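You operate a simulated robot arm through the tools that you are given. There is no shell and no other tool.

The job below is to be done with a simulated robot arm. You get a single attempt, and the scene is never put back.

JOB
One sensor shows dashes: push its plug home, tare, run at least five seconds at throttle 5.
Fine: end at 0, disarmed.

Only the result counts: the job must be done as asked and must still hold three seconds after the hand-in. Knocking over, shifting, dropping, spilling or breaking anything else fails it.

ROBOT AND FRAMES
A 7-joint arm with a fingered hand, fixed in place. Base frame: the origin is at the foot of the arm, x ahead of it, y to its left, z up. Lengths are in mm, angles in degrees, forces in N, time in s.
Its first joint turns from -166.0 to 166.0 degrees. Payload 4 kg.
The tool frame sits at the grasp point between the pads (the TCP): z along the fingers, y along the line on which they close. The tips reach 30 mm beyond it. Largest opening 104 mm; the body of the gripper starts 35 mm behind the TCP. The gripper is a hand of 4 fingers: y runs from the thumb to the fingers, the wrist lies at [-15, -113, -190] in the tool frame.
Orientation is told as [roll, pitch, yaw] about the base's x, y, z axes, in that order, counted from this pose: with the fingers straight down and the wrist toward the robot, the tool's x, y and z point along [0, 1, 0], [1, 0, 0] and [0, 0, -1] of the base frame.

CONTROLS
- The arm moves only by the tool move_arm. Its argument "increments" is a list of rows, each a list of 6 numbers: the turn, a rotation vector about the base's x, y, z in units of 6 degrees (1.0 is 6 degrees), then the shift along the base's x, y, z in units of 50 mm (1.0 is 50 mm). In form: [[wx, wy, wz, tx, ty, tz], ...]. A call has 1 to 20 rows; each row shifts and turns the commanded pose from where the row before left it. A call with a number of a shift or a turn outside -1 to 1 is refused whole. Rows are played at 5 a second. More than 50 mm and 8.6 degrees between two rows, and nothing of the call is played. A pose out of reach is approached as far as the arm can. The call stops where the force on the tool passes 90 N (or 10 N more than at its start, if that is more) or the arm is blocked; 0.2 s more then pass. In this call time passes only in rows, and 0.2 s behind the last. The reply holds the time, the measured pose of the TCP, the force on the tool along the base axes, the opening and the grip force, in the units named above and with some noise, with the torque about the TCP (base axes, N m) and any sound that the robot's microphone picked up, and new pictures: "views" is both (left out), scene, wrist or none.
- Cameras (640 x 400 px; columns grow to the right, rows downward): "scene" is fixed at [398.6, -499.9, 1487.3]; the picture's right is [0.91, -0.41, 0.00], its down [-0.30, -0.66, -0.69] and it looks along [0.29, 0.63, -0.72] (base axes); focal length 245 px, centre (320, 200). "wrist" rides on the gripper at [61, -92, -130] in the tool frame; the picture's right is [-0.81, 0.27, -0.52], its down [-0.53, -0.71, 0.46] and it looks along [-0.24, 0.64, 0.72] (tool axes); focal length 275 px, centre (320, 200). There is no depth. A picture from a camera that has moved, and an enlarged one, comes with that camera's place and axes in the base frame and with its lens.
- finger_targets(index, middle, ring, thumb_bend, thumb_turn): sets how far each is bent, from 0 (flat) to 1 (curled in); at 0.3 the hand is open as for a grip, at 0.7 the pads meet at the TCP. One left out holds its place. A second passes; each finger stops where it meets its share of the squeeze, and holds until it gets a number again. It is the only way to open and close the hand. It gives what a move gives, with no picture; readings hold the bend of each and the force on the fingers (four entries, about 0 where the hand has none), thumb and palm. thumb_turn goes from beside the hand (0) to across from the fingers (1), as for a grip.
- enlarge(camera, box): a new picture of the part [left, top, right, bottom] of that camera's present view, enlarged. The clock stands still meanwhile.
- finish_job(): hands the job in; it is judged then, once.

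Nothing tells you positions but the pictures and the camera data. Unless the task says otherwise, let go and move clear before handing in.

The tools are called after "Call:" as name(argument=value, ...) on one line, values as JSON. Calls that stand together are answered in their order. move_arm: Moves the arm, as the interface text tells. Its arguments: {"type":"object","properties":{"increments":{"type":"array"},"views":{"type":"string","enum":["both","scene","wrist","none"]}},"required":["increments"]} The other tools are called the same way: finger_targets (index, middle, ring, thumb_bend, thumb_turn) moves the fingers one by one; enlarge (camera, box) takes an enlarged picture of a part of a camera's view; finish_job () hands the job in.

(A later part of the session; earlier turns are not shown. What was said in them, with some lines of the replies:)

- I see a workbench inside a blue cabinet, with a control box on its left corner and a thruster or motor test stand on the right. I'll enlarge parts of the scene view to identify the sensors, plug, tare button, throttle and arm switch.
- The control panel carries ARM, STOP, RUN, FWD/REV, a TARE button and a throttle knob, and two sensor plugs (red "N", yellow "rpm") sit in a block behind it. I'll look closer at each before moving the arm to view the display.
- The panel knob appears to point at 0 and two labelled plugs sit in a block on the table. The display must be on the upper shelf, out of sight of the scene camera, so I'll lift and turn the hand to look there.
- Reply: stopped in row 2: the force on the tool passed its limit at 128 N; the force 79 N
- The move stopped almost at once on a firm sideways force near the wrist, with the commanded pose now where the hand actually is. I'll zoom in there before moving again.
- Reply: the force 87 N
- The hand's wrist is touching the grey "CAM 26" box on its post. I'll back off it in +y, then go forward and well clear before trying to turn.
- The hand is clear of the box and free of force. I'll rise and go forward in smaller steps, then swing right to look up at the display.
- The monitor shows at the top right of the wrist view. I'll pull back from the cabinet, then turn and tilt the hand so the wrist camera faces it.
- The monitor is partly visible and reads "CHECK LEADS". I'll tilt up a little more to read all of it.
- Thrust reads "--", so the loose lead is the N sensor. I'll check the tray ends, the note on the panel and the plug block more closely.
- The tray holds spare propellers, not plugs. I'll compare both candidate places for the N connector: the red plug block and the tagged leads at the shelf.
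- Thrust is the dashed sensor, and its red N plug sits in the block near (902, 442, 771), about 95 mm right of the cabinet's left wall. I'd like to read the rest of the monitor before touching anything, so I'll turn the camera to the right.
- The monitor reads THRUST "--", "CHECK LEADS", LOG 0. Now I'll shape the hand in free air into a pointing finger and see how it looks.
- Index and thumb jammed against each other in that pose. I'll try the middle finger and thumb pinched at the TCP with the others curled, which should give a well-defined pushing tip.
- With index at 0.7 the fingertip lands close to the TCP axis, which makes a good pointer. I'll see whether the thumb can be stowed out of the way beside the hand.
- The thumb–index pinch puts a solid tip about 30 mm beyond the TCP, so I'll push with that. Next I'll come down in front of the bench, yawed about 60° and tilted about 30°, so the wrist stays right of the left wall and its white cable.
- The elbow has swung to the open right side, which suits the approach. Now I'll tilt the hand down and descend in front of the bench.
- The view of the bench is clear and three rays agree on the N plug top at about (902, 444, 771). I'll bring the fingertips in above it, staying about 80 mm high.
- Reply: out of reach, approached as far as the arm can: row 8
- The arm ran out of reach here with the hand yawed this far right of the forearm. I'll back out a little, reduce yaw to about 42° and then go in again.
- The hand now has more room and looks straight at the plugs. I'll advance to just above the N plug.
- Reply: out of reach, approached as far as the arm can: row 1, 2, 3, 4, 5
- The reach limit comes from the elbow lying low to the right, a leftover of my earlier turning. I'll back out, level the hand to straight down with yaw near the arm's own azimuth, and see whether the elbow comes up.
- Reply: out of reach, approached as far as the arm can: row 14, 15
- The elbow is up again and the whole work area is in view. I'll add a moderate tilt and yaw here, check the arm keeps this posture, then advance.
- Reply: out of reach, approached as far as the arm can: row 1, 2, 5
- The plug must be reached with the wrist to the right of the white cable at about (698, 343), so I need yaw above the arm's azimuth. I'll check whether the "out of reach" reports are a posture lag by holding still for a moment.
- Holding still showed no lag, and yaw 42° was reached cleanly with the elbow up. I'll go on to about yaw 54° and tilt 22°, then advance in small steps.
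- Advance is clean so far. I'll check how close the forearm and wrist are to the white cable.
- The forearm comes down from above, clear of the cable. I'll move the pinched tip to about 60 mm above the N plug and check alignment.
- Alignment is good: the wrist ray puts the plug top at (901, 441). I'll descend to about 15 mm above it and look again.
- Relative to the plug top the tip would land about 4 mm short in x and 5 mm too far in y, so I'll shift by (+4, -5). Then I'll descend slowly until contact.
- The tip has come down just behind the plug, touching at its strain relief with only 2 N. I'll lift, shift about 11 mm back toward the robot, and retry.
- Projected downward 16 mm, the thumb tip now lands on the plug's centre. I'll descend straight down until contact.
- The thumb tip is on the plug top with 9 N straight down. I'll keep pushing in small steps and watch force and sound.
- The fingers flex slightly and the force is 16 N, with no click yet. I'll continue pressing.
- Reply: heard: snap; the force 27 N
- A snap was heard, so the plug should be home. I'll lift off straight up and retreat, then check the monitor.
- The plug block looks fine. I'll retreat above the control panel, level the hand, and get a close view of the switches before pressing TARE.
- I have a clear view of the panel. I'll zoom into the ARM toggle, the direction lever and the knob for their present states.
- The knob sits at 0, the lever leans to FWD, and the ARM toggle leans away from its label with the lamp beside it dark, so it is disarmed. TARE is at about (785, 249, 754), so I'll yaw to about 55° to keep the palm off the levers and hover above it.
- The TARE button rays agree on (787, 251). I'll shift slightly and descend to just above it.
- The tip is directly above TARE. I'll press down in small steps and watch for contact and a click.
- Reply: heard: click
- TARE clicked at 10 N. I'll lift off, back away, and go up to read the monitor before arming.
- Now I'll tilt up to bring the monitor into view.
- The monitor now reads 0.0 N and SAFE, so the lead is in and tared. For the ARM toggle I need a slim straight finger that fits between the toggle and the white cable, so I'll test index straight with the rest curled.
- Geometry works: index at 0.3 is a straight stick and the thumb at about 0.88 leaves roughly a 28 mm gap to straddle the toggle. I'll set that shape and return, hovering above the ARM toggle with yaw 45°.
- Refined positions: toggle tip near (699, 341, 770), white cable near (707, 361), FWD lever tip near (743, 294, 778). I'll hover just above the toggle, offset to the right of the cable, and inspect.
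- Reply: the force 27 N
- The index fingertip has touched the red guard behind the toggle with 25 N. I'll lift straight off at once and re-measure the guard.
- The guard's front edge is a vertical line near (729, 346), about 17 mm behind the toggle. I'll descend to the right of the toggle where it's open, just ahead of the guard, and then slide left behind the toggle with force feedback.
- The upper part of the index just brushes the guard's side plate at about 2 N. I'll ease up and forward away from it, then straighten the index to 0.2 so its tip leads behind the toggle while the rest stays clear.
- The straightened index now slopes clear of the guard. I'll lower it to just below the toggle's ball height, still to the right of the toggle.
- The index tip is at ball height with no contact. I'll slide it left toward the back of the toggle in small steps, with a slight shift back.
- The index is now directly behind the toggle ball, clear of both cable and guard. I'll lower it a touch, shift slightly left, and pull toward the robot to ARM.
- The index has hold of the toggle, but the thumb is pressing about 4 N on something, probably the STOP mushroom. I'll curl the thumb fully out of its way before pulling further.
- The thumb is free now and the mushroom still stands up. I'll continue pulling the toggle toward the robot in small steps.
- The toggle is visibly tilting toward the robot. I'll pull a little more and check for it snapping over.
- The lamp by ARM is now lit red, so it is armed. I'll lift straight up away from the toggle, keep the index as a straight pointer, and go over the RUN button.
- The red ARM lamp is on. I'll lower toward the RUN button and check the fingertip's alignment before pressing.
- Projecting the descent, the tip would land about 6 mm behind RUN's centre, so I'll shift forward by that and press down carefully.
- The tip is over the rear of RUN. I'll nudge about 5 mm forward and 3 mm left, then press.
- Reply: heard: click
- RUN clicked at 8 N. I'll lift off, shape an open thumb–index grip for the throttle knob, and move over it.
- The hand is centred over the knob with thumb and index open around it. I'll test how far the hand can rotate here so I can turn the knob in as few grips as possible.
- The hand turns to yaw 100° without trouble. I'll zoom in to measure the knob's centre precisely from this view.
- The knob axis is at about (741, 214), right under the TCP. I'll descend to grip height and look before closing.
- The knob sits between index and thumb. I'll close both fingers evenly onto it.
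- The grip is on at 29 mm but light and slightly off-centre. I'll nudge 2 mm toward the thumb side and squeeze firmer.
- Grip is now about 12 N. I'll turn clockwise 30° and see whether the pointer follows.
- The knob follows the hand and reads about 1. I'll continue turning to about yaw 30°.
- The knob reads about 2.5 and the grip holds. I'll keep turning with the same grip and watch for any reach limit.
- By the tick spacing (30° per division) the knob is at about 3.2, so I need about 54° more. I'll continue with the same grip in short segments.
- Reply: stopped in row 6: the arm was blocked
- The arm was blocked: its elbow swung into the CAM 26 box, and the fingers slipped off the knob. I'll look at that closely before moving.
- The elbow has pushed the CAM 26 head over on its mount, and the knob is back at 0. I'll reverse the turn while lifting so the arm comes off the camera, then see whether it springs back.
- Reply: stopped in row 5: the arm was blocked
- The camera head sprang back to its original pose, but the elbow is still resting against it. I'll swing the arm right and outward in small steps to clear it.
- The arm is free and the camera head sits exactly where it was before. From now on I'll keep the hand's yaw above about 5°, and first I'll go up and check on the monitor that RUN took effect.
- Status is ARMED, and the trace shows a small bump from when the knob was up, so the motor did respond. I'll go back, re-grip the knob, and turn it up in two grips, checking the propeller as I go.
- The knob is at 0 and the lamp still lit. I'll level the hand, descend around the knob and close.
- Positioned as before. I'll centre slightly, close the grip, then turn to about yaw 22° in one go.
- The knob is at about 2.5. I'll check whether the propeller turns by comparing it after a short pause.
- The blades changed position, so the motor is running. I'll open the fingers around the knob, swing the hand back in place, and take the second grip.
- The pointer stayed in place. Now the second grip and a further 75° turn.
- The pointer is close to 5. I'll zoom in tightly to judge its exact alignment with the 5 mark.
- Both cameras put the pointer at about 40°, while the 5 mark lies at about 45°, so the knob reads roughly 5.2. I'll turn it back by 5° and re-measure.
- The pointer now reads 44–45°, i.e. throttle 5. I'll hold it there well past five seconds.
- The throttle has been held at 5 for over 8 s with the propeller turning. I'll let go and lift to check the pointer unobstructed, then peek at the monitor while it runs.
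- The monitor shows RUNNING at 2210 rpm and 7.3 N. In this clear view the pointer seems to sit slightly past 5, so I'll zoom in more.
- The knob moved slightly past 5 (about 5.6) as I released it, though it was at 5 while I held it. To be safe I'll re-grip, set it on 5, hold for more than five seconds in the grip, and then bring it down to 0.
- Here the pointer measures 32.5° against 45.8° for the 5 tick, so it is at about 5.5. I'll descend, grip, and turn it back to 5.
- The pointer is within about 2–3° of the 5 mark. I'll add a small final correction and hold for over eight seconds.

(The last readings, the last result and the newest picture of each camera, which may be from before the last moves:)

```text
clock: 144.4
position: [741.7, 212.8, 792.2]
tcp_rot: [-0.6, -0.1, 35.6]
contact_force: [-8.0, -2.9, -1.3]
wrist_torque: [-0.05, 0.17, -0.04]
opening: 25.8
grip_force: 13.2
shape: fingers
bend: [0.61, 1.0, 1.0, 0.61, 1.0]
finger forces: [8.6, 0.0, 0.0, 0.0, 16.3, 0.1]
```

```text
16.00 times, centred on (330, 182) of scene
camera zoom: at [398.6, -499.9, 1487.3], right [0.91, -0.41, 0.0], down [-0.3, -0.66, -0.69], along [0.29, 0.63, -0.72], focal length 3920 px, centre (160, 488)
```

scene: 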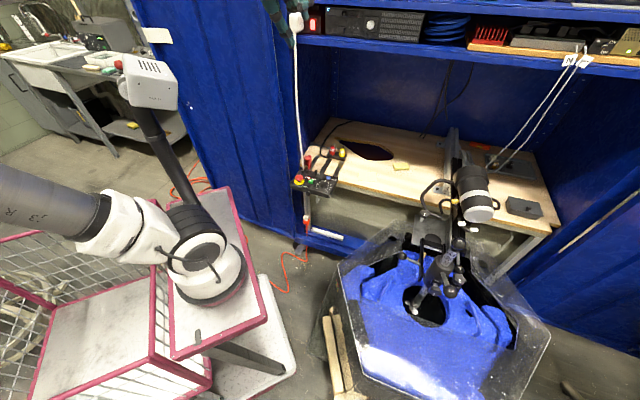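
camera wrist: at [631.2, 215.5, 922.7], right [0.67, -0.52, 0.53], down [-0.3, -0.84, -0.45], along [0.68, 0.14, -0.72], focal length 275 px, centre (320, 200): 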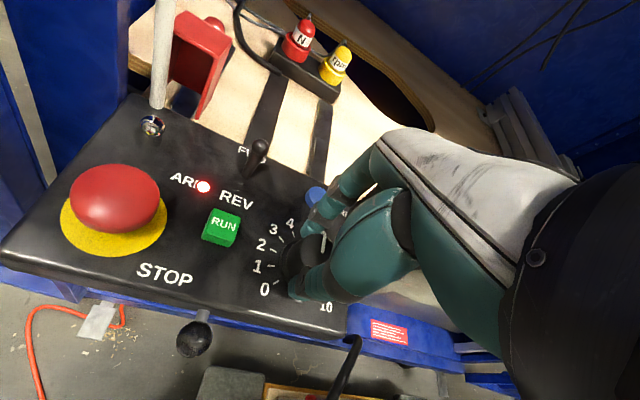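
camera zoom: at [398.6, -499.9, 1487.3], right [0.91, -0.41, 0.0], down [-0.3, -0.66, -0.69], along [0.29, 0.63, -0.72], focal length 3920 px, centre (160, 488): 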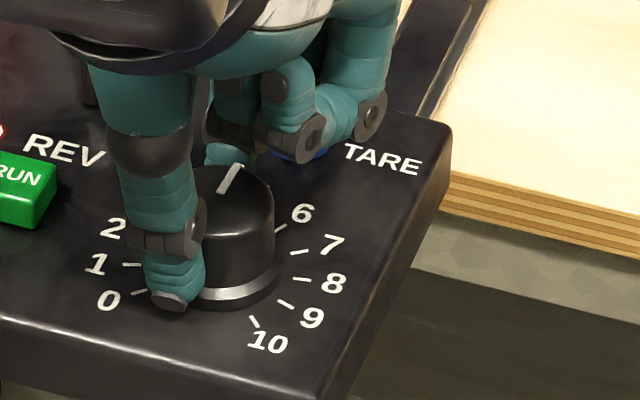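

Held another 8 s at 5. Now I'll turn the knob down: first grip to yaw 98°, then re-grip.

Call:
move_arm(increments=[[0, 0, 0.8, 0, 0, 0], [0, 0, 0.8, 0, 0, 0], [0, 0, 0.8, 0, 0, 0], [0, 0, 0.8, 0, 0, 0], [0, 0, 0.8, 0, 0, 0], [0, 0, 0.8, 0, 0, 0], [0, 0, 0.8, 0, 0, 0], [0, 0, 0.8, 0, 0, 0], [0, 0, 0.8, 0, 0, 0], [0, 0, 0.8, 0, 0, 0], [0, 0, 0.8, 0, 0, 0], [0, 0, 0.8, 0, 0, 0], [0, 0, 0.8, 0, 0, 0]], views="none")

Call:
finger_targets(index=0.5, thumb_bend=0.5)

Call:
enlarge(camera="wrist", box=[200, 180, 360, 310])

Call:
move_arm(increments=[[0, 0, -0.8, 0, 0, 0], [0, 0, -0.8, 0, 0, 0], [0, 0, -0.8, 0, 0, 0], [0, 0, -0.8, 0, 0, 0], [0, 0, -0.8, 0, 0, 0], [0, 0, -0.8, 0, 0, 0], [0, 0, -0.8, 0, 0, 0], [0, 0, -0.8, 0, 0, 0], [0, 0, -0.8, 0, 0, 0], [0, 0, -0.8, 0, 0, 0], [0, 0, -0.8, 0, 0, 0], [0, 0, -0.8, 0, 0, 0], [0, 0, -0.8, 0, 0, 0], [0, 0, -0.8, 0, 0, 0], [0, 0, -0.8, 0, 0, 0], [0, 0, -0.6, 0, 0, 0]])

Call:
enlarge(camera="wrist", box=[200, 180, 360, 310])

```text
clock: 147.2
position: [742.7, 212.3, 791.6]
tcp_rot: [-0.5, -0.1, 98.0]
contact_force: [-6.7, -5.4, 3.0]
wrist_torque: [-0.12, 0.21, 0.02]
opening: 25.9
grip_force: 13.8
shape: fingers
bend: [0.6, 1.0, 1.0, 0.63, 1.0]
finger forces: [11.6, 0.0, 0.0, 0.0, 14.9, 0.0]
```

```text
clock: 148.2
position: [742.0, 213.0, 792.0]
tcp_rot: [-0.6, -0.1, 97.9]
contact_force: [0.8, -0.6, -0.4]
wrist_torque: [-0.01, 0.0, -0.02]
opening: 51.1
grip_force: 0.1
shape: fingers
bend: [0.5, 1.0, 1.0, 0.5, 1.0]
finger forces: [0.0, 0.0, 0.1, 0.0, 0.0, 0.0]
```

```text
3.08 times, centred on (280, 245) of wrist
camera zoom: at [693.7, 114.4, 922.5], right [0.76, 0.38, 0.53], down [0.63, -0.63, -0.45], along [0.16, 0.67, -0.72], focal length 847 px, centre (443, 62)
```

zoom: 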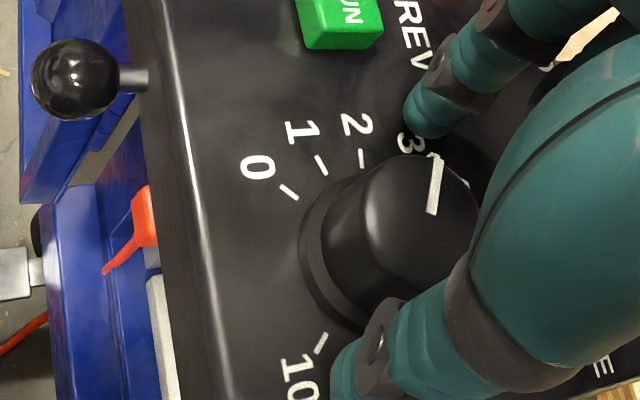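

```text
clock: 151.6
position: [742.4, 211.9, 792.9]
tcp_rot: [-0.5, -0.1, 22.3]
contact_force: [-0.7, 0.6, -0.7]
wrist_torque: [0.02, 0.03, -0.02]
opening: 51.2
grip_force: 0.1
shape: fingers
bend: [0.5, 1.0, 1.0, 0.5, 1.0]
finger forces: [0.0, 0.0, 0.1, 0.1, 0.0, 0.0]
camera wrist: at [634.2, 236.5, 922.7], right [0.56, -0.64, 0.53], down [-0.46, -0.77, -0.45], along [0.69, 0.01, -0.72], focal length 275 px, centre (320, 200)
```

scene: 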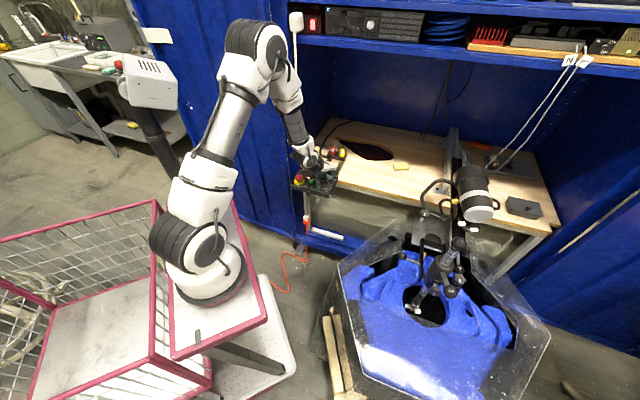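
wrist: 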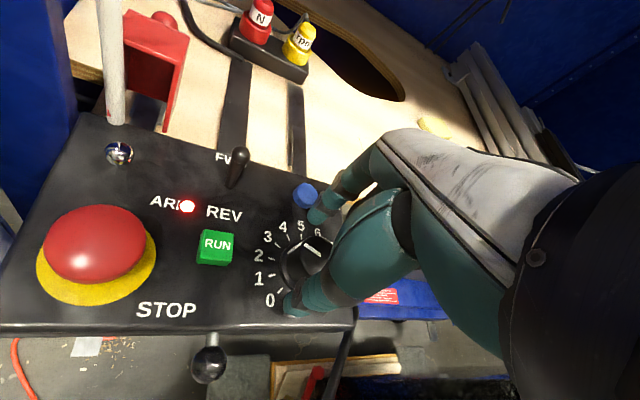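

```text
3.08 times, centred on (280, 245) of wrist
camera zoom: at [634.2, 236.5, 922.7], right [0.56, -0.64, 0.53], down [-0.46, -0.77, -0.45], along [0.69, 0.01, -0.72], focal length 847 px, centre (443, 62)
```

zoom: 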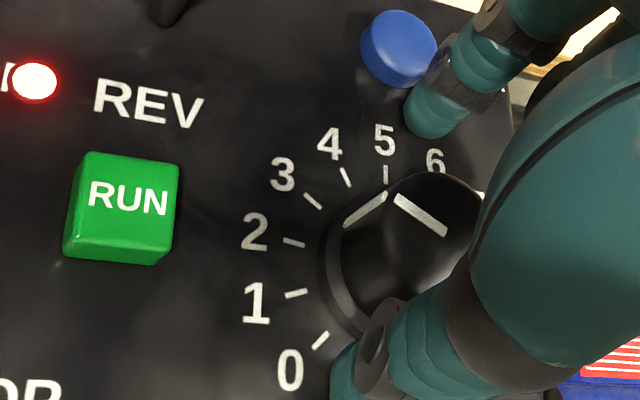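

The knob is near 2.9. I'll start the second grip from yaw 12° so one turn takes it fully to the 0 stop.

Call:
move_arm(increments=[[0, 0, -0.8, 0, 0, 0], [0, 0, -0.8, 0, 0, 0]], views="none")

Call:
finger_targets(index=0.63, thumb_bend=0.63)

Call:
finger_targets(index=0.76, thumb_bend=0.76)

Call:
move_arm(increments=[[0, 0, 0.8, 0, 0, 0], [0, 0, 0.8, 0, 0, 0], [0, 0, 0.8, 0, 0, 0], [0, 0, 0.8, 0, 0, 0], [0, 0, 0.8, 0, 0, 0], [0, 0, 0.8, 0, 0, 0], [0, 0, 0.8, 0, 0, 0], [0, 0, 0.8, 0, 0, 0], [0, 0, 0.8, 0, 0, 0], [0, 0, 0.8, 0, 0, 0], [0, 0, 0.8, 0, 0, 0], [0, 0, 0.8, 0, 0, 0], [0, 0, 0.8, 0, 0, 0], [0, 0, 0.8, 0, 0, 0], [0, 0, 0.8, 0, 0, 0], [0, 0, 0.8, 0, 0, 0], [0, 0, 0.8, 0, 0, 0], [0, 0, 0.6, 0, 0, 0]], views="wrist")

Call:
enlarge(camera="wrist", box=[200, 180, 360, 310])

```text
clock: 152.2
position: [742.9, 211.6, 792.6]
tcp_rot: [-0.5, -0.1, 12.6]
contact_force: [-0.4, -0.6, -0.1]
wrist_torque: [0.04, -0.02, -0.01]
opening: 51.3
grip_force: 0.1
shape: fingers
bend: [0.5, 1.0, 1.0, 0.5, 1.0]
finger forces: [0.0, 0.0, 0.0, 0.0, 0.0, 0.0]
```

```text
clock: 153.2
position: [741.4, 211.1, 792.5]
tcp_rot: [-0.7, -0.1, 12.7]
contact_force: [-4.2, -0.7, -0.3]
wrist_torque: [-0.01, 0.11, -0.01]
opening: 28.3
grip_force: 3.4
shape: fingers
bend: [0.62, 1.0, 1.0, 0.58, 1.0]
finger forces: [0.8, 0.1, 0.1, 0.0, 4.8, 0.1]
```

```text
clock: 154.2
position: [741.6, 211.7, 791.4]
tcp_rot: [-0.6, -0.1, 12.8]
contact_force: [-8.8, -1.1, -1.5]
wrist_torque: [-0.04, 0.23, -0.03]
opening: 25.3
grip_force: 12.2
shape: fingers
bend: [0.62, 1.0, 1.0, 0.61, 1.0]
finger forces: [7.7, 0.1, 0.0, 0.0, 16.8, 0.0]
```

```text
clock: 158.0
position: [742.0, 211.0, 793.3]
tcp_rot: [-0.7, -0.1, 98.0]
contact_force: [-6.3, -4.3, 0.4]
wrist_torque: [-0.07, 0.2, -0.11]
opening: 25.0
grip_force: 12.9
shape: fingers
bend: [0.59, 1.0, 1.0, 0.63, 0.98]
finger forces: [11.0, 0.1, 0.0, 0.0, 15.2, 0.0]
camera wrist: at [693.6, 113.7, 923.0], right [0.76, 0.38, 0.53], down [0.63, -0.63, -0.45], along [0.16, 0.67, -0.72], focal length 275 px, centre (320, 200)
```

wrist: 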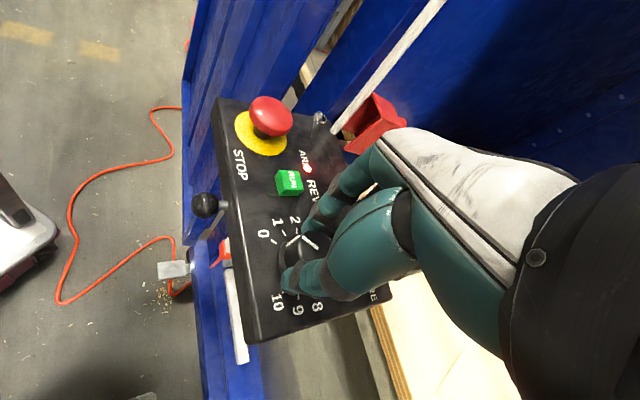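

```text
3.08 times, centred on (280, 245) of wrist
camera zoom: at [693.6, 113.7, 923.0], right [0.76, 0.38, 0.53], down [0.63, -0.63, -0.45], along [0.16, 0.67, -0.72], focal length 847 px, centre (443, 62)
```

zoom: 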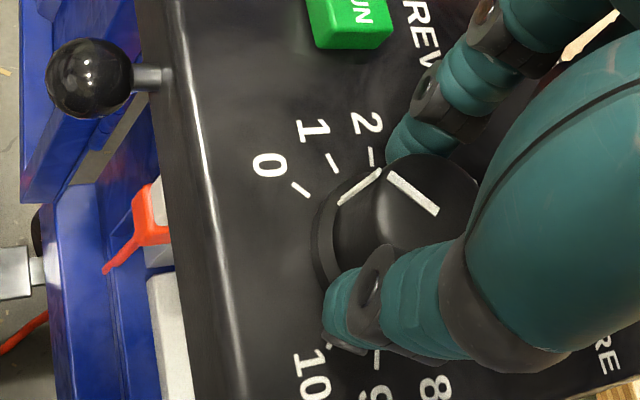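

The pointer is at the 0 stop with a little torque against it. I'll release gently and check whether it stays at 0.

Call:
finger_targets(index=0.59, thumb_bend=0.6)

Call:
finger_targets(index=0.5, thumb_bend=0.5)

Call:
enlarge(camera="wrist", box=[200, 180, 360, 310])

Call:
move_arm(increments=[[0, 0, 0, 0, 0, 0.4], [0, 0, 0, 0, 0, 0.6], [0, 0, 0, 0, 0, 0.6]])

Call:
enlarge(camera="wrist", box=[210, 220, 350, 340])

Call:
enlarge(camera="scene", box=[395, 280, 445, 325])

```text
clock: 159.0
position: [741.5, 211.6, 792.6]
tcp_rot: [-0.7, -0.1, 97.8]
contact_force: [-0.9, -2.3, 0.4]
wrist_torque: [-0.11, -0.02, 0.03]
opening: 31.7
grip_force: 2.0
shape: fingers
bend: [0.59, 1.0, 1.0, 0.57, 1.0]
finger forces: [0.0, 0.0, 0.0, 0.0, 3.2, 0.1]
```

```text
clock: 160.0
position: [740.7, 211.6, 792.8]
tcp_rot: [-0.6, -0.1, 97.9]
contact_force: [0.1, -0.3, 0.0]
wrist_torque: [0.02, 0.0, 0.01]
opening: 51.5
grip_force: 0.0
shape: fingers
bend: [0.5, 1.0, 1.0, 0.5, 1.0]
finger forces: [0.1, 0.0, 0.1, 0.0, 0.0, 0.0]
```

```text
3.08 times, centred on (280, 245) of wrist
camera zoom: at [693.4, 114.0, 922.7], right [0.76, 0.38, 0.53], down [0.63, -0.63, -0.45], along [0.16, 0.67, -0.72], focal length 847 px, centre (443, 62)
```

zoom: 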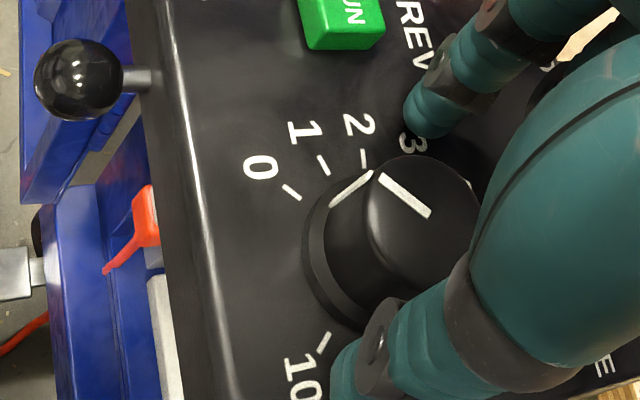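

```text
clock: 160.8
position: [742.8, 213.1, 871.0]
tcp_rot: [-0.4, -0.1, 97.9]
contact_force: [0.4, -0.1, -0.3]
wrist_torque: [0.02, 0.02, 0.01]
opening: 51.8
grip_force: 0.0
shape: fingers
bend: [0.5, 1.0, 1.0, 0.5, 1.0]
finger forces: [0.1, 0.0, 0.1, 0.0, 0.0, 0.1]
camera wrist: at [694.6, 114.5, 1002.0], right [0.76, 0.38, 0.53], down [0.63, -0.63, -0.45], along [0.16, 0.67, -0.72], focal length 275 px, centre (320, 200)
```

scene: 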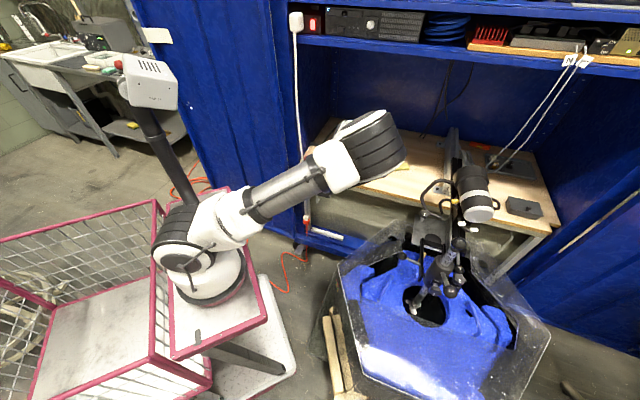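
wrist: 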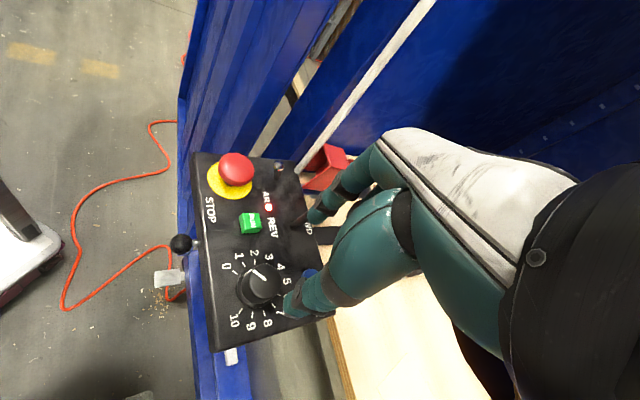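

```text
3.33 times, centred on (280, 280) of wrist
camera zoom: at [694.6, 114.5, 1002.0], right [0.76, 0.38, 0.53], down [0.63, -0.63, -0.45], along [0.16, 0.67, -0.72], focal length 918 px, centre (453, -67)
```

zoom: 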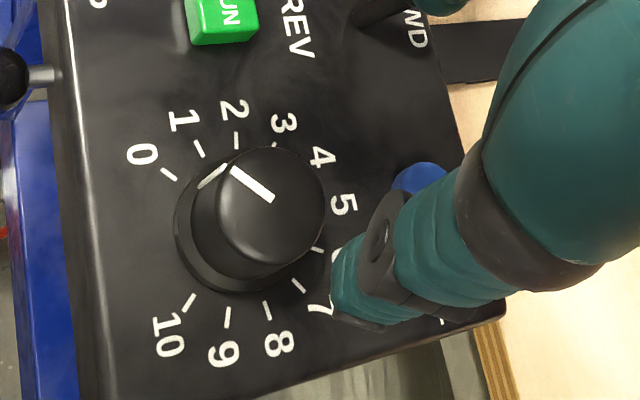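

```text
8.89 times, centred on (420, 302) of scene
camera zoom: at [398.6, -499.9, 1487.3], right [0.91, -0.41, 0.0], down [-0.3, -0.66, -0.69], along [0.29, 0.63, -0.72], focal length 2178 px, centre (-569, -711)
```

zoom: 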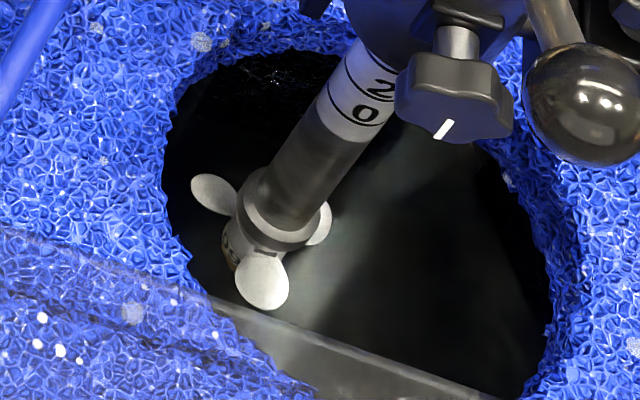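

The knob reads 0. Now to disarm: I'll point the index straight with the thumb curled and hover in front of the toggle, coming from the right so the STOP mushroom stays clear.

Call:
finger_targets(index=0.25)

Call:
finger_targets(thumb_bend=1.0)

Call:
move_arm(increments=[[0, 0, 0, -0.4, 0.3, 0], [0, 0, 0, -0.4, 0.3, 0], [0, 0, 0, -0.3, 0.24, -0.3]])

Call:
enlarge(camera="wrist", box=[210, 100, 370, 230])

Call:
enlarge(camera="scene", box=[395, 280, 445, 325])

```text
clock: 161.8
position: [742.5, 212.0, 872.3]
tcp_rot: [-0.5, 0.0, 97.8]
contact_force: [0.0, 0.4, 0.5]
wrist_torque: [0.01, -0.03, -0.02]
opening: 84.6
grip_force: 0.1
shape: fingers
bend: [0.25, 1.0, 1.0, 0.5, 1.0]
finger forces: [0.1, 0.1, 0.0, 0.0, 0.0, 0.0]
```

```text
clock: 162.8
position: [742.2, 213.5, 872.0]
tcp_rot: [-0.5, -0.1, 97.9]
contact_force: [-0.2, -0.2, -0.3]
wrist_torque: [-0.01, -0.02, 0.01]
opening: 29.5
grip_force: 0.0
shape: fingers
bend: [0.25, 1.0, 1.0, 0.99, 1.0]
finger forces: [0.0, 0.0, 0.0, 0.0, 0.0, 0.0]
```

```text
clock: 163.6
position: [687.3, 254.1, 856.1]
tcp_rot: [-0.6, -0.1, 97.8]
contact_force: [0.7, 0.5, -0.5]
wrist_torque: [0.0, 0.03, -0.03]
opening: 29.5
grip_force: 0.0
shape: fingers
bend: [0.25, 1.0, 1.0, 0.99, 1.0]
finger forces: [0.1, 0.1, 0.0, 0.1, 0.0, 0.1]
camera wrist: at [639.0, 156.2, 986.8], right [0.76, 0.38, 0.53], down [0.63, -0.63, -0.45], along [0.16, 0.67, -0.72], focal length 275 px, centre (320, 200)
```

scene: 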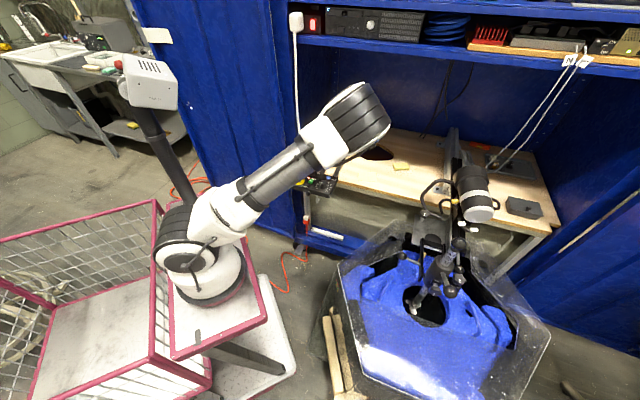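
wrist: 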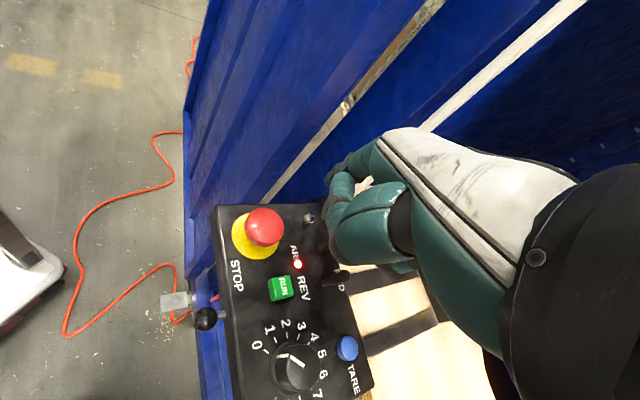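

```text
3.08 times, centred on (290, 165) of wrist
camera zoom: at [639.0, 156.2, 986.8], right [0.76, 0.38, 0.53], down [0.63, -0.63, -0.45], along [0.16, 0.67, -0.72], focal length 847 px, centre (412, 308)
```

zoom: 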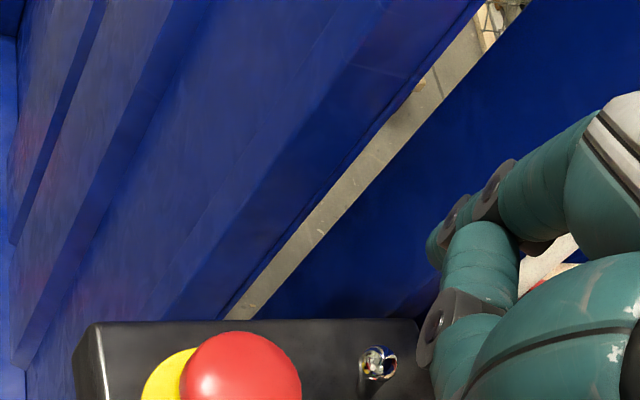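

```text
8.89 times, centred on (420, 302) of scene
camera zoom: at [398.6, -499.9, 1487.3], right [0.91, -0.41, 0.0], down [-0.3, -0.66, -0.69], along [0.29, 0.63, -0.72], focal length 2178 px, centre (-569, -711)
```

zoom: 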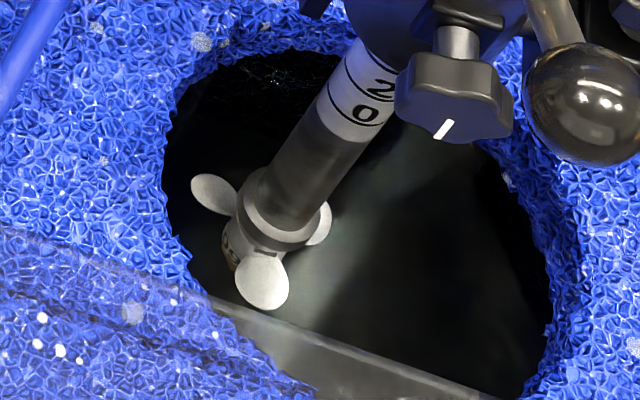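

The propeller has stopped, so throttle 0 is confirmed. I'll lower the index into the gap between the STOP mushroom and the toggle, checking halfway.

Call:
move_arm(increments=[[0, 0, 0, 0.08, -0.12, -0.4], [0, 0, 0, 0, 0, -0.4]], views="wrist")

Call:
enlarge(camera="wrist", box=[240, 120, 380, 240])

```text
clock: 164.2
position: [691.5, 248.2, 816.6]
tcp_rot: [-0.6, 0.0, 98.1]
contact_force: [0.2, 0.1, -0.1]
wrist_torque: [0.01, 0.0, 0.05]
opening: 29.8
grip_force: 0.0
shape: fingers
bend: [0.25, 1.0, 1.0, 0.99, 1.0]
finger forces: [0.0, 0.0, 0.0, 0.1, 0.1, 0.0]
camera wrist: at [642.2, 149.9, 947.0], right [0.76, 0.38, 0.53], down [0.63, -0.63, -0.45], along [0.16, 0.67, -0.72], focal length 275 px, centre (320, 200)
```

wrist: 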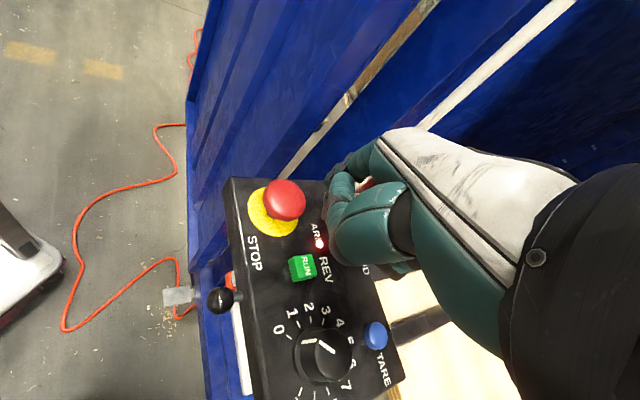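

```text
3.33 times, centred on (310, 180) of wrist
camera zoom: at [642.2, 149.9, 947.0], right [0.76, 0.38, 0.53], down [0.63, -0.63, -0.45], along [0.16, 0.67, -0.72], focal length 918 px, centre (353, 267)
```

zoom: 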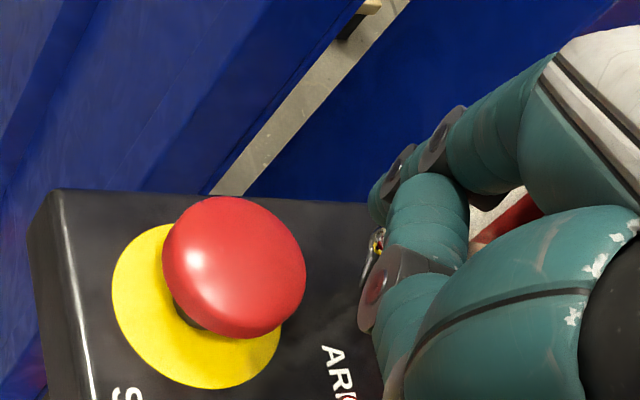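

The tip should come down with a few millimetres to spare on each side. I'll shift 2 mm right and descend in small steps, watching finger forces.

Call:
move_arm(increments=[[0, 0, 0, 0.03, -0.03, -0.2], [0, 0, 0, 0, 0, -0.15]], views="none")

Call:
enlarge(camera="wrist", box=[240, 120, 380, 240])

Call:
move_arm(increments=[[0, 0, 0, 0, 0, -0.1], [0, 0, 0, 0, 0, -0.08]], views="none")

Call:
enlarge(camera="wrist", box=[260, 120, 380, 220])

```text
clock: 164.8
position: [690.9, 247.2, 800.1]
tcp_rot: [-0.5, -0.1, 98.0]
contact_force: [-1.3, -0.6, -0.4]
wrist_torque: [0.02, 0.05, 0.08]
opening: 29.5
grip_force: 0.3
shape: fingers
bend: [0.25, 1.0, 1.0, 0.99, 1.0]
finger forces: [1.1, 0.0, 0.1, 0.0, 0.0, 0.1]
```

```text
3.33 times, centred on (310, 180) of wrist
camera zoom: at [643.6, 148.4, 929.9], right [0.76, 0.38, 0.53], down [0.63, -0.63, -0.45], along [0.16, 0.67, -0.72], focal length 918 px, centre (353, 267)
```

zoom: 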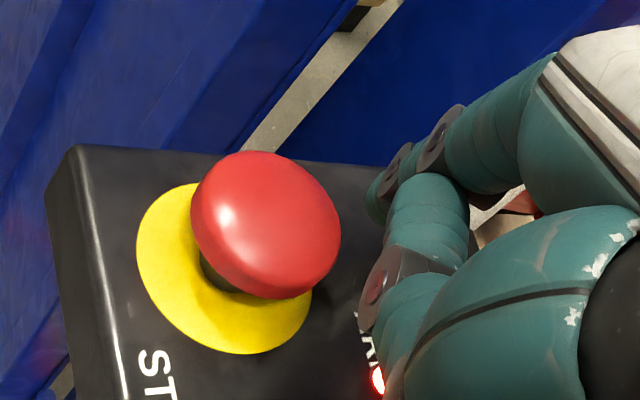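

```text
clock: 165.4
position: [692.0, 246.6, 791.7]
tcp_rot: [-0.6, -0.1, 97.8]
contact_force: [-0.6, -0.5, 0.7]
wrist_torque: [0.0, 0.01, -0.01]
opening: 29.6
grip_force: 0.4
shape: fingers
bend: [0.25, 1.0, 1.0, 0.99, 1.0]
finger forces: [0.4, 0.1, 0.0, 0.0, 0.0, 0.1]
```

```text
4.00 times, centred on (320, 170) of wrist
camera zoom: at [643.9, 148.5, 921.4], right [0.76, 0.38, 0.53], down [0.63, -0.63, -0.45], along [0.16, 0.67, -0.72], focal length 1101 px, centre (320, 320)
```

zoom: 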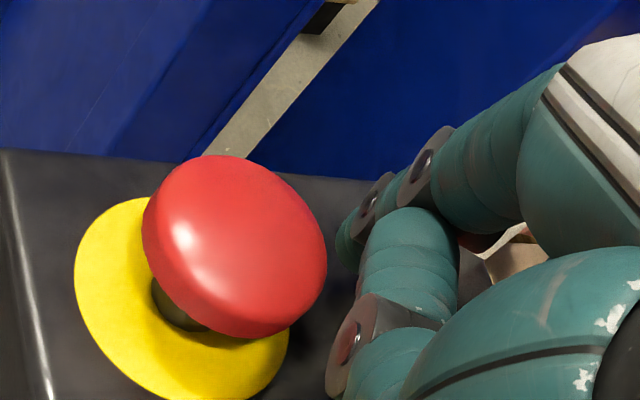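

The index is in the gap with negligible force. I'll go 4 mm lower and push away from the robot to flip the toggle back.

Call:
move_arm(increments=[[0, 0, 0, 0, 0, -0.08], [0, 0, 0, 0.06, 0.06, 0], [0, 0, 0, 0.06, 0.06, 0]], views="none")

Call:
enlarge(camera="wrist", box=[260, 120, 380, 220])

Call:
enlarge(camera="scene", box=[285, 150, 335, 200])

```text
clock: 166.2
position: [698.2, 252.8, 785.7]
tcp_rot: [-0.6, -0.1, 98.0]
contact_force: [-1.5, -0.9, 1.2]
wrist_torque: [0.02, 0.01, 0.05]
opening: 29.2
grip_force: 0.3
shape: fingers
bend: [0.25, 1.0, 1.0, 0.99, 1.0]
finger forces: [1.3, 0.0, 0.0, 0.0, 0.1, 0.0]
```

```text
4.00 times, centred on (320, 170) of wrist
camera zoom: at [649.7, 154.6, 917.0], right [0.76, 0.38, 0.53], down [0.63, -0.63, -0.45], along [0.16, 0.67, -0.72], focal length 1101 px, centre (320, 320)
```

zoom: 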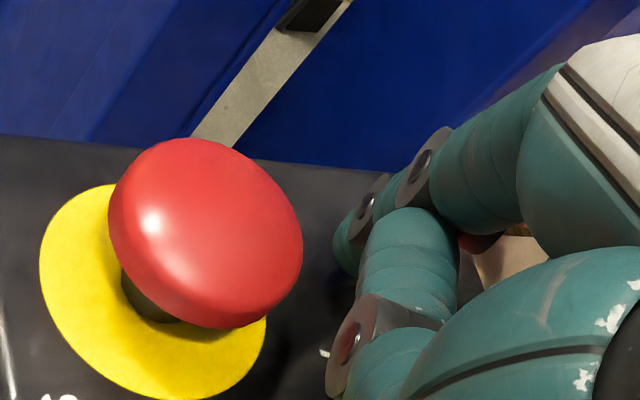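

```text
8.00 times, centred on (310, 175) of scene
camera zoom: at [398.6, -499.9, 1487.3], right [0.91, -0.41, 0.0], down [-0.3, -0.66, -0.69], along [0.29, 0.63, -0.72], focal length 1960 px, centre (400, 400)
```

zoom: 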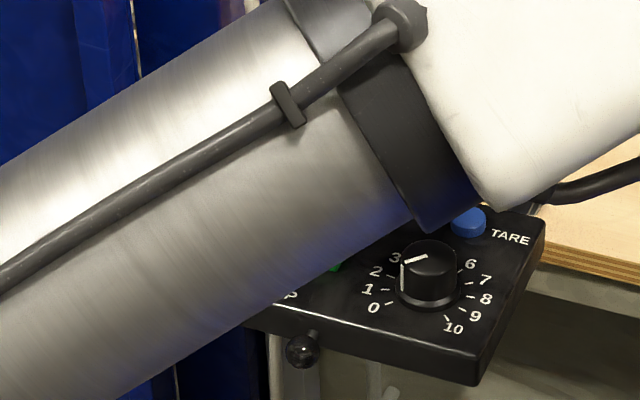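

Contact is light so far. I'll push further in small steps.

Call:
move_arm(increments=[[0, 0, 0, 0.06, 0.06, 0], [0, 0, 0, 0.06, 0.06, 0]], views="none")

Call:
move_arm(increments=[[0, 0, 0, 0.06, 0.06, 0]], views="wrist")

Call:
enlarge(camera="wrist", box=[240, 120, 380, 240])

```text
clock: 166.8
position: [703.7, 258.4, 785.4]
tcp_rot: [-0.5, -0.1, 98.0]
contact_force: [-2.5, -2.4, 1.9]
wrist_torque: [0.07, 0.13, 0.27]
opening: 29.5
grip_force: 2.3
shape: fingers
bend: [0.25, 1.0, 1.0, 0.99, 1.0]
finger forces: [4.8, 0.1, 0.0, 0.0, 0.1, 0.0]
```

```text
clock: 167.2
position: [707.6, 260.1, 787.0]
tcp_rot: [-0.6, -0.1, 98.0]
contact_force: [-6.3, -5.5, 6.4]
wrist_torque: [0.25, 0.24, 0.5]
opening: 28.8
grip_force: 5.9
shape: fingers
bend: [0.25, 1.0, 1.0, 0.99, 1.0]
finger forces: [11.4, 0.0, 0.1, 0.1, 0.0, 0.0]
camera wrist: at [658.4, 162.9, 917.2], right [0.76, 0.38, 0.53], down [0.63, -0.63, -0.45], along [0.16, 0.67, -0.72], focal length 275 px, centre (320, 200)
```

wrist: 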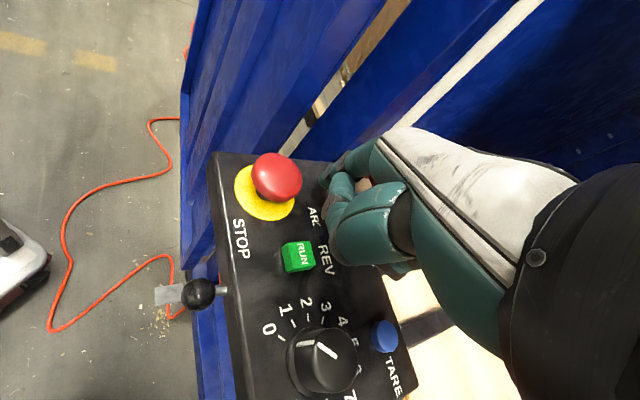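

```text
3.33 times, centred on (310, 180) of wrist
camera zoom: at [658.4, 162.9, 917.2], right [0.76, 0.38, 0.53], down [0.63, -0.63, -0.45], along [0.16, 0.67, -0.72], focal length 918 px, centre (353, 267)
```

zoom: 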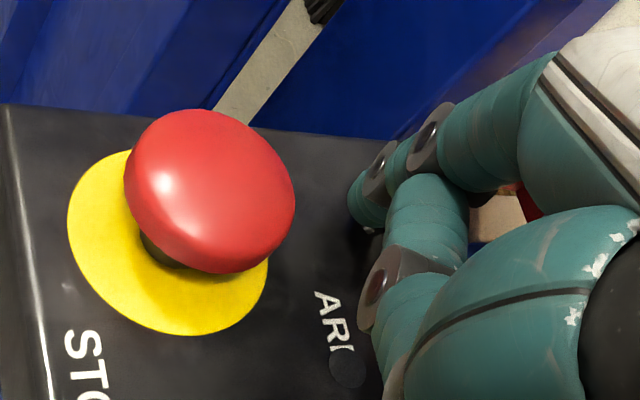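

The lamp beside ARM is now dark, so it is disarmed. I'll back off slightly, lift straight up and check everything.

Call:
move_arm(increments=[[0, 0, 0, -0.06, -0.06, 0.05], [0, 0, 0, 0, 0, 0.4], [0, 0, 0, 0, 0, 0.6], [0, 0, 0, 0.1, -0.4, 0.6], [0, 0, 0, 0, -0.6, 0.6], [0, 0, 0, 0, -0.6, 0.6], [0, 0, -0.8, 0, -0.5, 0.6], [0, 0, -0.8, 0, 0, 0.4], [0, 0, -0.8, 0, 0, 0.4], [0, 0, -0.8, -0.2, 0, 0.4], [0, 0, -0.8, -0.2, 0, 0.4], [0, 0, -0.8, -0.2, 0, 0.4], [0, 0, -0.8, -0.2, 0, 0.4]])

Call:
enlarge(camera="scene", box=[290, 140, 350, 200])

Call:
enlarge(camera="scene", box=[318, 172, 342, 192])

Call:
enlarge(camera="scene", box=[80, 40, 260, 180])

```text
clock: 170.0
position: [670.4, 154.0, 1079.2]
tcp_rot: [-0.6, 0.0, 64.3]
contact_force: [-0.4, 0.0, 0.5]
wrist_torque: [0.02, 0.0, -0.01]
opening: 29.7
grip_force: 0.1
shape: fingers
bend: [0.25, 1.0, 1.0, 0.99, 1.0]
finger forces: [0.0, 0.0, 0.0, 0.0, 0.0, 0.1]
camera wrist: at [574.6, 99.0, 1210.4], right [0.85, -0.1, 0.52], down [0.17, -0.88, -0.45], along [0.51, 0.47, -0.72], focal length 275 px, centre (320, 200)
```

scene: 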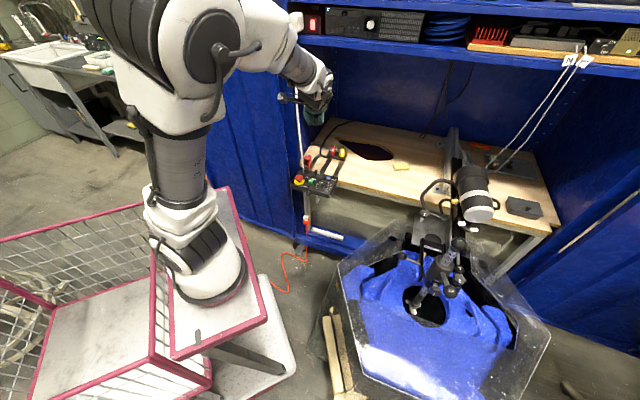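
wrist: 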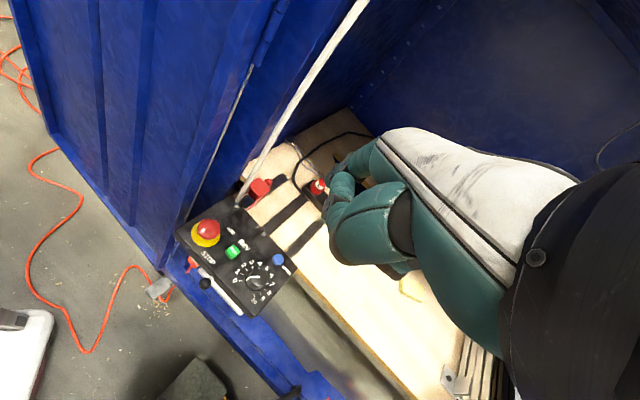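

```text
6.67 times, centred on (320, 170) of scene
camera zoom: at [398.6, -499.9, 1487.3], right [0.91, -0.41, 0.0], down [-0.3, -0.66, -0.69], along [0.29, 0.63, -0.72], focal length 1633 px, centre (320, 400)
```

zoom: 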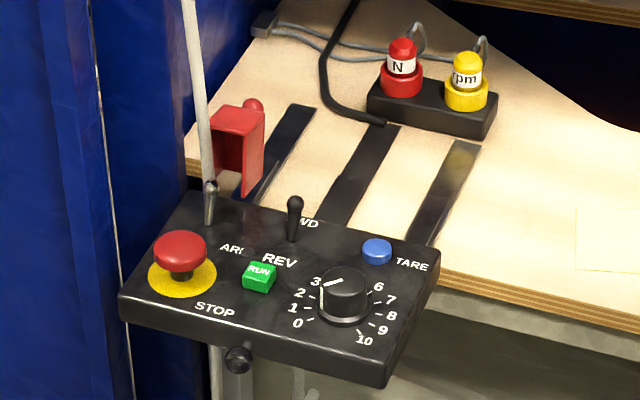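

```text
16.00 times, centred on (330, 182) of scene
camera zoom: at [398.6, -499.9, 1487.3], right [0.91, -0.41, 0.0], down [-0.3, -0.66, -0.69], along [0.29, 0.63, -0.72], focal length 3920 px, centre (160, 488)
```

zoom: 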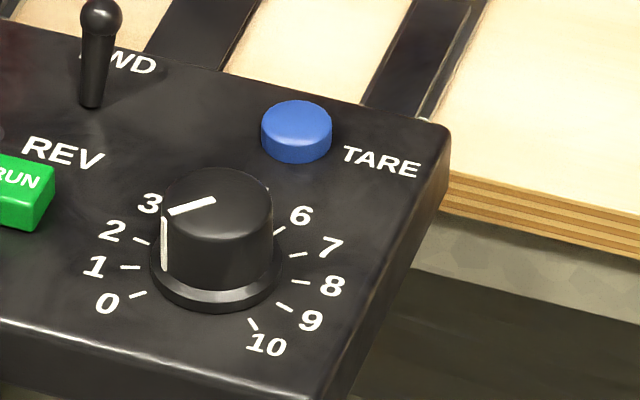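

```text
2.86 times, centred on (170, 110) of scene
camera zoom: at [398.6, -499.9, 1487.3], right [0.91, -0.41, 0.0], down [-0.3, -0.66, -0.69], along [0.29, 0.63, -0.72], focal length 700 px, centre (749, 457)
```

zoom: 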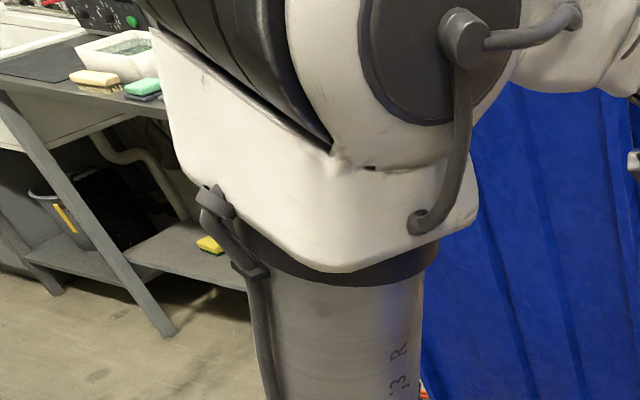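

The toggle is back, the lamp is dark, and the knob pointer matches its starting 0 position. I'll retreat to the viewing pose for a last look at the monitor and the camera post.

Call:
move_arm(increments=[[0, 0, -0.8, -0.1, -0.3, 0.7], [0, 0, -0.8, -0.1, -0.3, 0.7], [0, 0, -0.8, -0.2, -0.3, 0.7], [0, 0, -0.8, -0.2, -0.3, 0.7], [0, 0, -0.8, -0.2, -0.3, 0.7], [0, 0, -0.8, -0.2, -0.3, 0.7], [0, 0, -0.8, -0.2, -0.3, 0.7], [0, 0, 0, -0.2, -0.2, 0.7], [0.45, -0.75, 0, -0.1, -0.1, 0.2], [0.45, -0.75, 0, 0, 0, 0.2], [0.45, -0.75, 0, 0, 0, 0.2], [0.45, -0.75, 0, 0, 0, 0.2], [0.45, -0.75, 0, 0, 0, 0.2], [0.45, -0.75, 0, 0, 0, 0.1]])

Call:
enlarge(camera="wrist", box=[240, 0, 560, 200])

Call:
enlarge(camera="scene", box=[80, 40, 260, 180])

Call:
enlarge(camera="scene", box=[292, 145, 332, 185])

```text
clock: 173.0
position: [653.9, 46.2, 1392.8]
tcp_rot: [-0.4, -31.6, 30.7]
contact_force: [1.1, -0.6, 0.4]
wrist_torque: [0.0, -0.04, -0.01]
opening: 29.5
grip_force: 0.0
shape: fingers
bend: [0.25, 1.0, 1.0, 0.99, 1.0]
finger forces: [0.1, 0.1, 0.0, 0.1, 0.0, 0.0]
out of reach, approached as far as the arm can: row 10, 11, 12, 13, 14
camera wrist: at [495.6, 25.8, 1457.8], right [0.38, -0.71, 0.59], down [-0.04, -0.65, -0.76], along [0.93, 0.26, -0.28], focal length 275 px, centre (320, 200)
```

scene: 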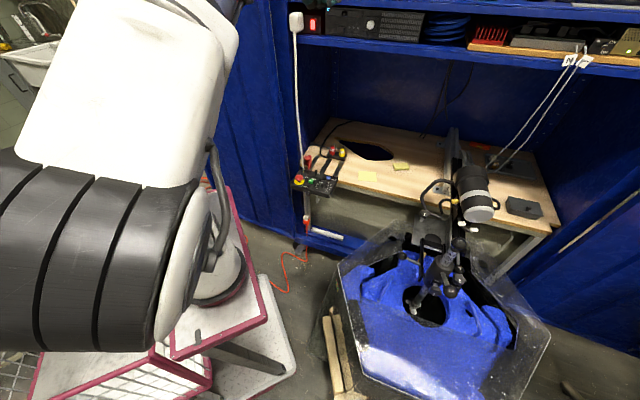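
wrist: 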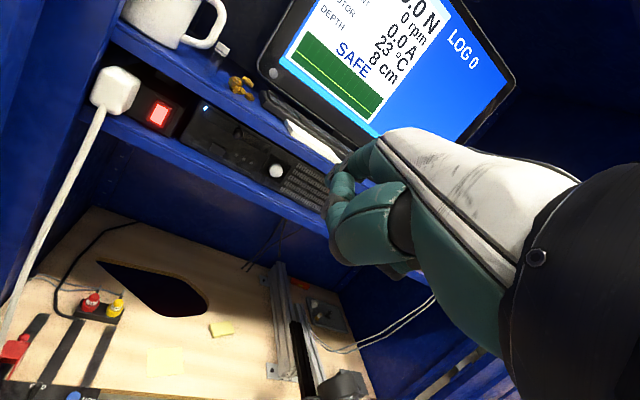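

```text
2.00 times, centred on (400, 100) of wrist
camera zoom: at [495.6, 25.8, 1457.8], right [0.38, -0.71, 0.59], down [-0.04, -0.65, -0.76], along [0.93, 0.26, -0.28], focal length 551 px, centre (160, 400)
```

zoom: 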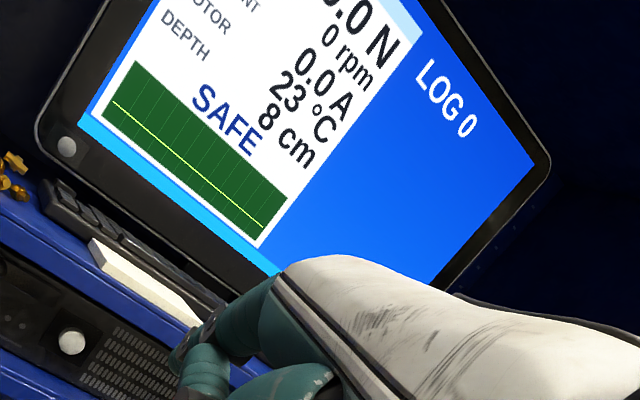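

```text
2.86 times, centred on (170, 110) of scene
camera zoom: at [398.6, -499.9, 1487.3], right [0.91, -0.41, 0.0], down [-0.3, -0.66, -0.69], along [0.29, 0.63, -0.72], focal length 700 px, centre (749, 457)
```

zoom: 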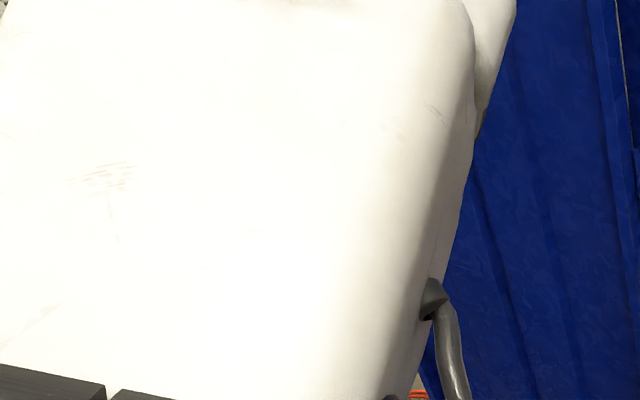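

```text
10.00 times, centred on (312, 165) of scene
camera zoom: at [398.6, -499.9, 1487.3], right [0.91, -0.41, 0.0], down [-0.3, -0.66, -0.69], along [0.29, 0.63, -0.72], focal length 2450 px, centre (400, 550)
```

zoom: 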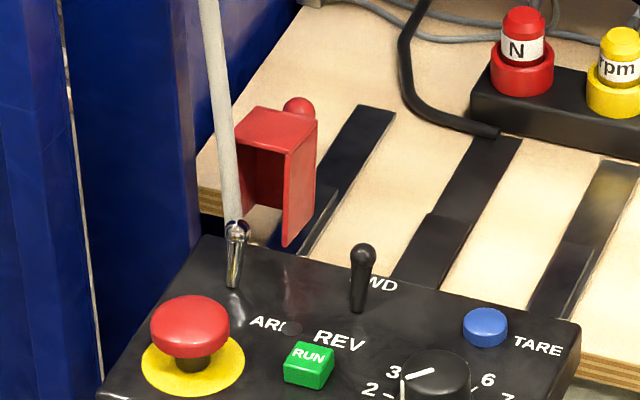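

The monitor reads SAFE with 0 rpm and 0.0 N. The arm hides the CAM 26 post, so I'll move to a more open pose to confirm nothing is touching it before handing in.

Call:
move_arm(increments=[[0, 0, 0, 0.2, 0, -0.5], [-0.4, 0.7, 0, 0.2, 0, -0.5], [-0.4, 0.7, 0, 0.2, 0, -0.5], [-0.4, 0.7, 0, 0.1, 0, -0.5], [-0.4, 0.7, 0, 0, 0, -0.5], [0, 0, 0.6, 0, 0, -0.5], [0, 0, 0.6, 0, 0, -0.4], [0, 0, 0.6, 0, 0, -0.4]], views="scene")

Call:
enlarge(camera="scene", box=[80, 40, 260, 180])

```text
clock: 174.8
position: [686.0, 45.7, 1204.0]
tcp_rot: [-0.1, -12.3, 41.4]
contact_force: [0.0, 0.5, 0.1]
wrist_torque: [-0.02, -0.02, -0.02]
opening: 29.6
grip_force: 0.0
shape: fingers
bend: [0.25, 1.0, 1.0, 0.99, 1.0]
finger forces: [0.0, 0.0, 0.1, 0.0, 0.0, 0.0]
```

scene: 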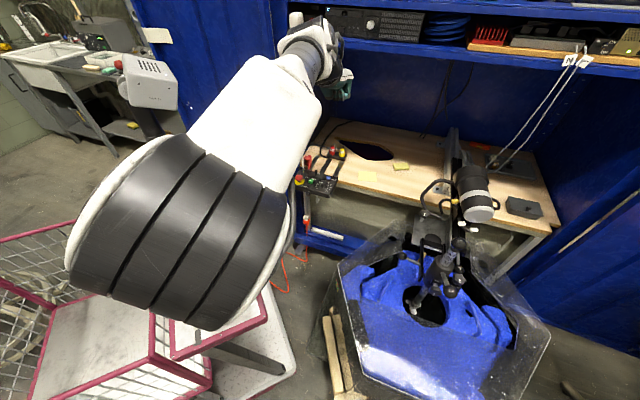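

```text
2.86 times, centred on (170, 110) of scene
camera zoom: at [398.6, -499.9, 1487.3], right [0.91, -0.41, 0.0], down [-0.3, -0.66, -0.69], along [0.29, 0.63, -0.72], focal length 700 px, centre (749, 457)
```

zoom: 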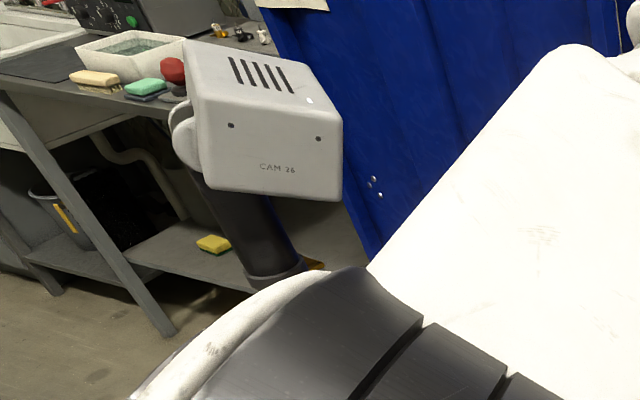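

CAM 26 is in its original position with the arm well clear of it. The N plug is in and tared, the motor ran at 5 twice for over eight seconds, and the bench is now at throttle 0 and disarmed (SAFE). I'm handing in the job.

Call:
finish_job()

```text
The job is handed in.
```

The job is handed in: the thrust (N) sensor now reads, the motor had its run at throttle 5, and the bench is back at throttle 0 and disarmed.

- **Plug:** Thrust was the sensor showing dashes. I pushed its red N plug in until it snapped.
- **Tare:** I pressed TARE and it clicked. The monitor then read 0.0 N and SAFE.
- **Run:** I held the throttle at 5 twice, about 8 s each time. The monitor showed RUNNING, 2210 rpm and 7.3 N. Between the two holds the knob slipped up to about 5.5 when I let go, so I set it back to 5 for the second hold.
- **End state:** The knob points to 0, the ARM lamp is dark, and the monitor shows SAFE and 0 rpm. The hand is clear of the bench.

**Contacts along the way:**
- **CAM 26:** The arm bumped the CAM 26 camera head twice. The second bump tilted it over on its mount, but it sprang back, and in the last picture it sits where it started.
- **ARM switch guard:** A fingertip pressed the red guard behind the ARM toggle with about 25 N. It looks unmoved.
- **STOP button:** My thumb brushed something with about 4 N, probably the STOP button. It stayed up.
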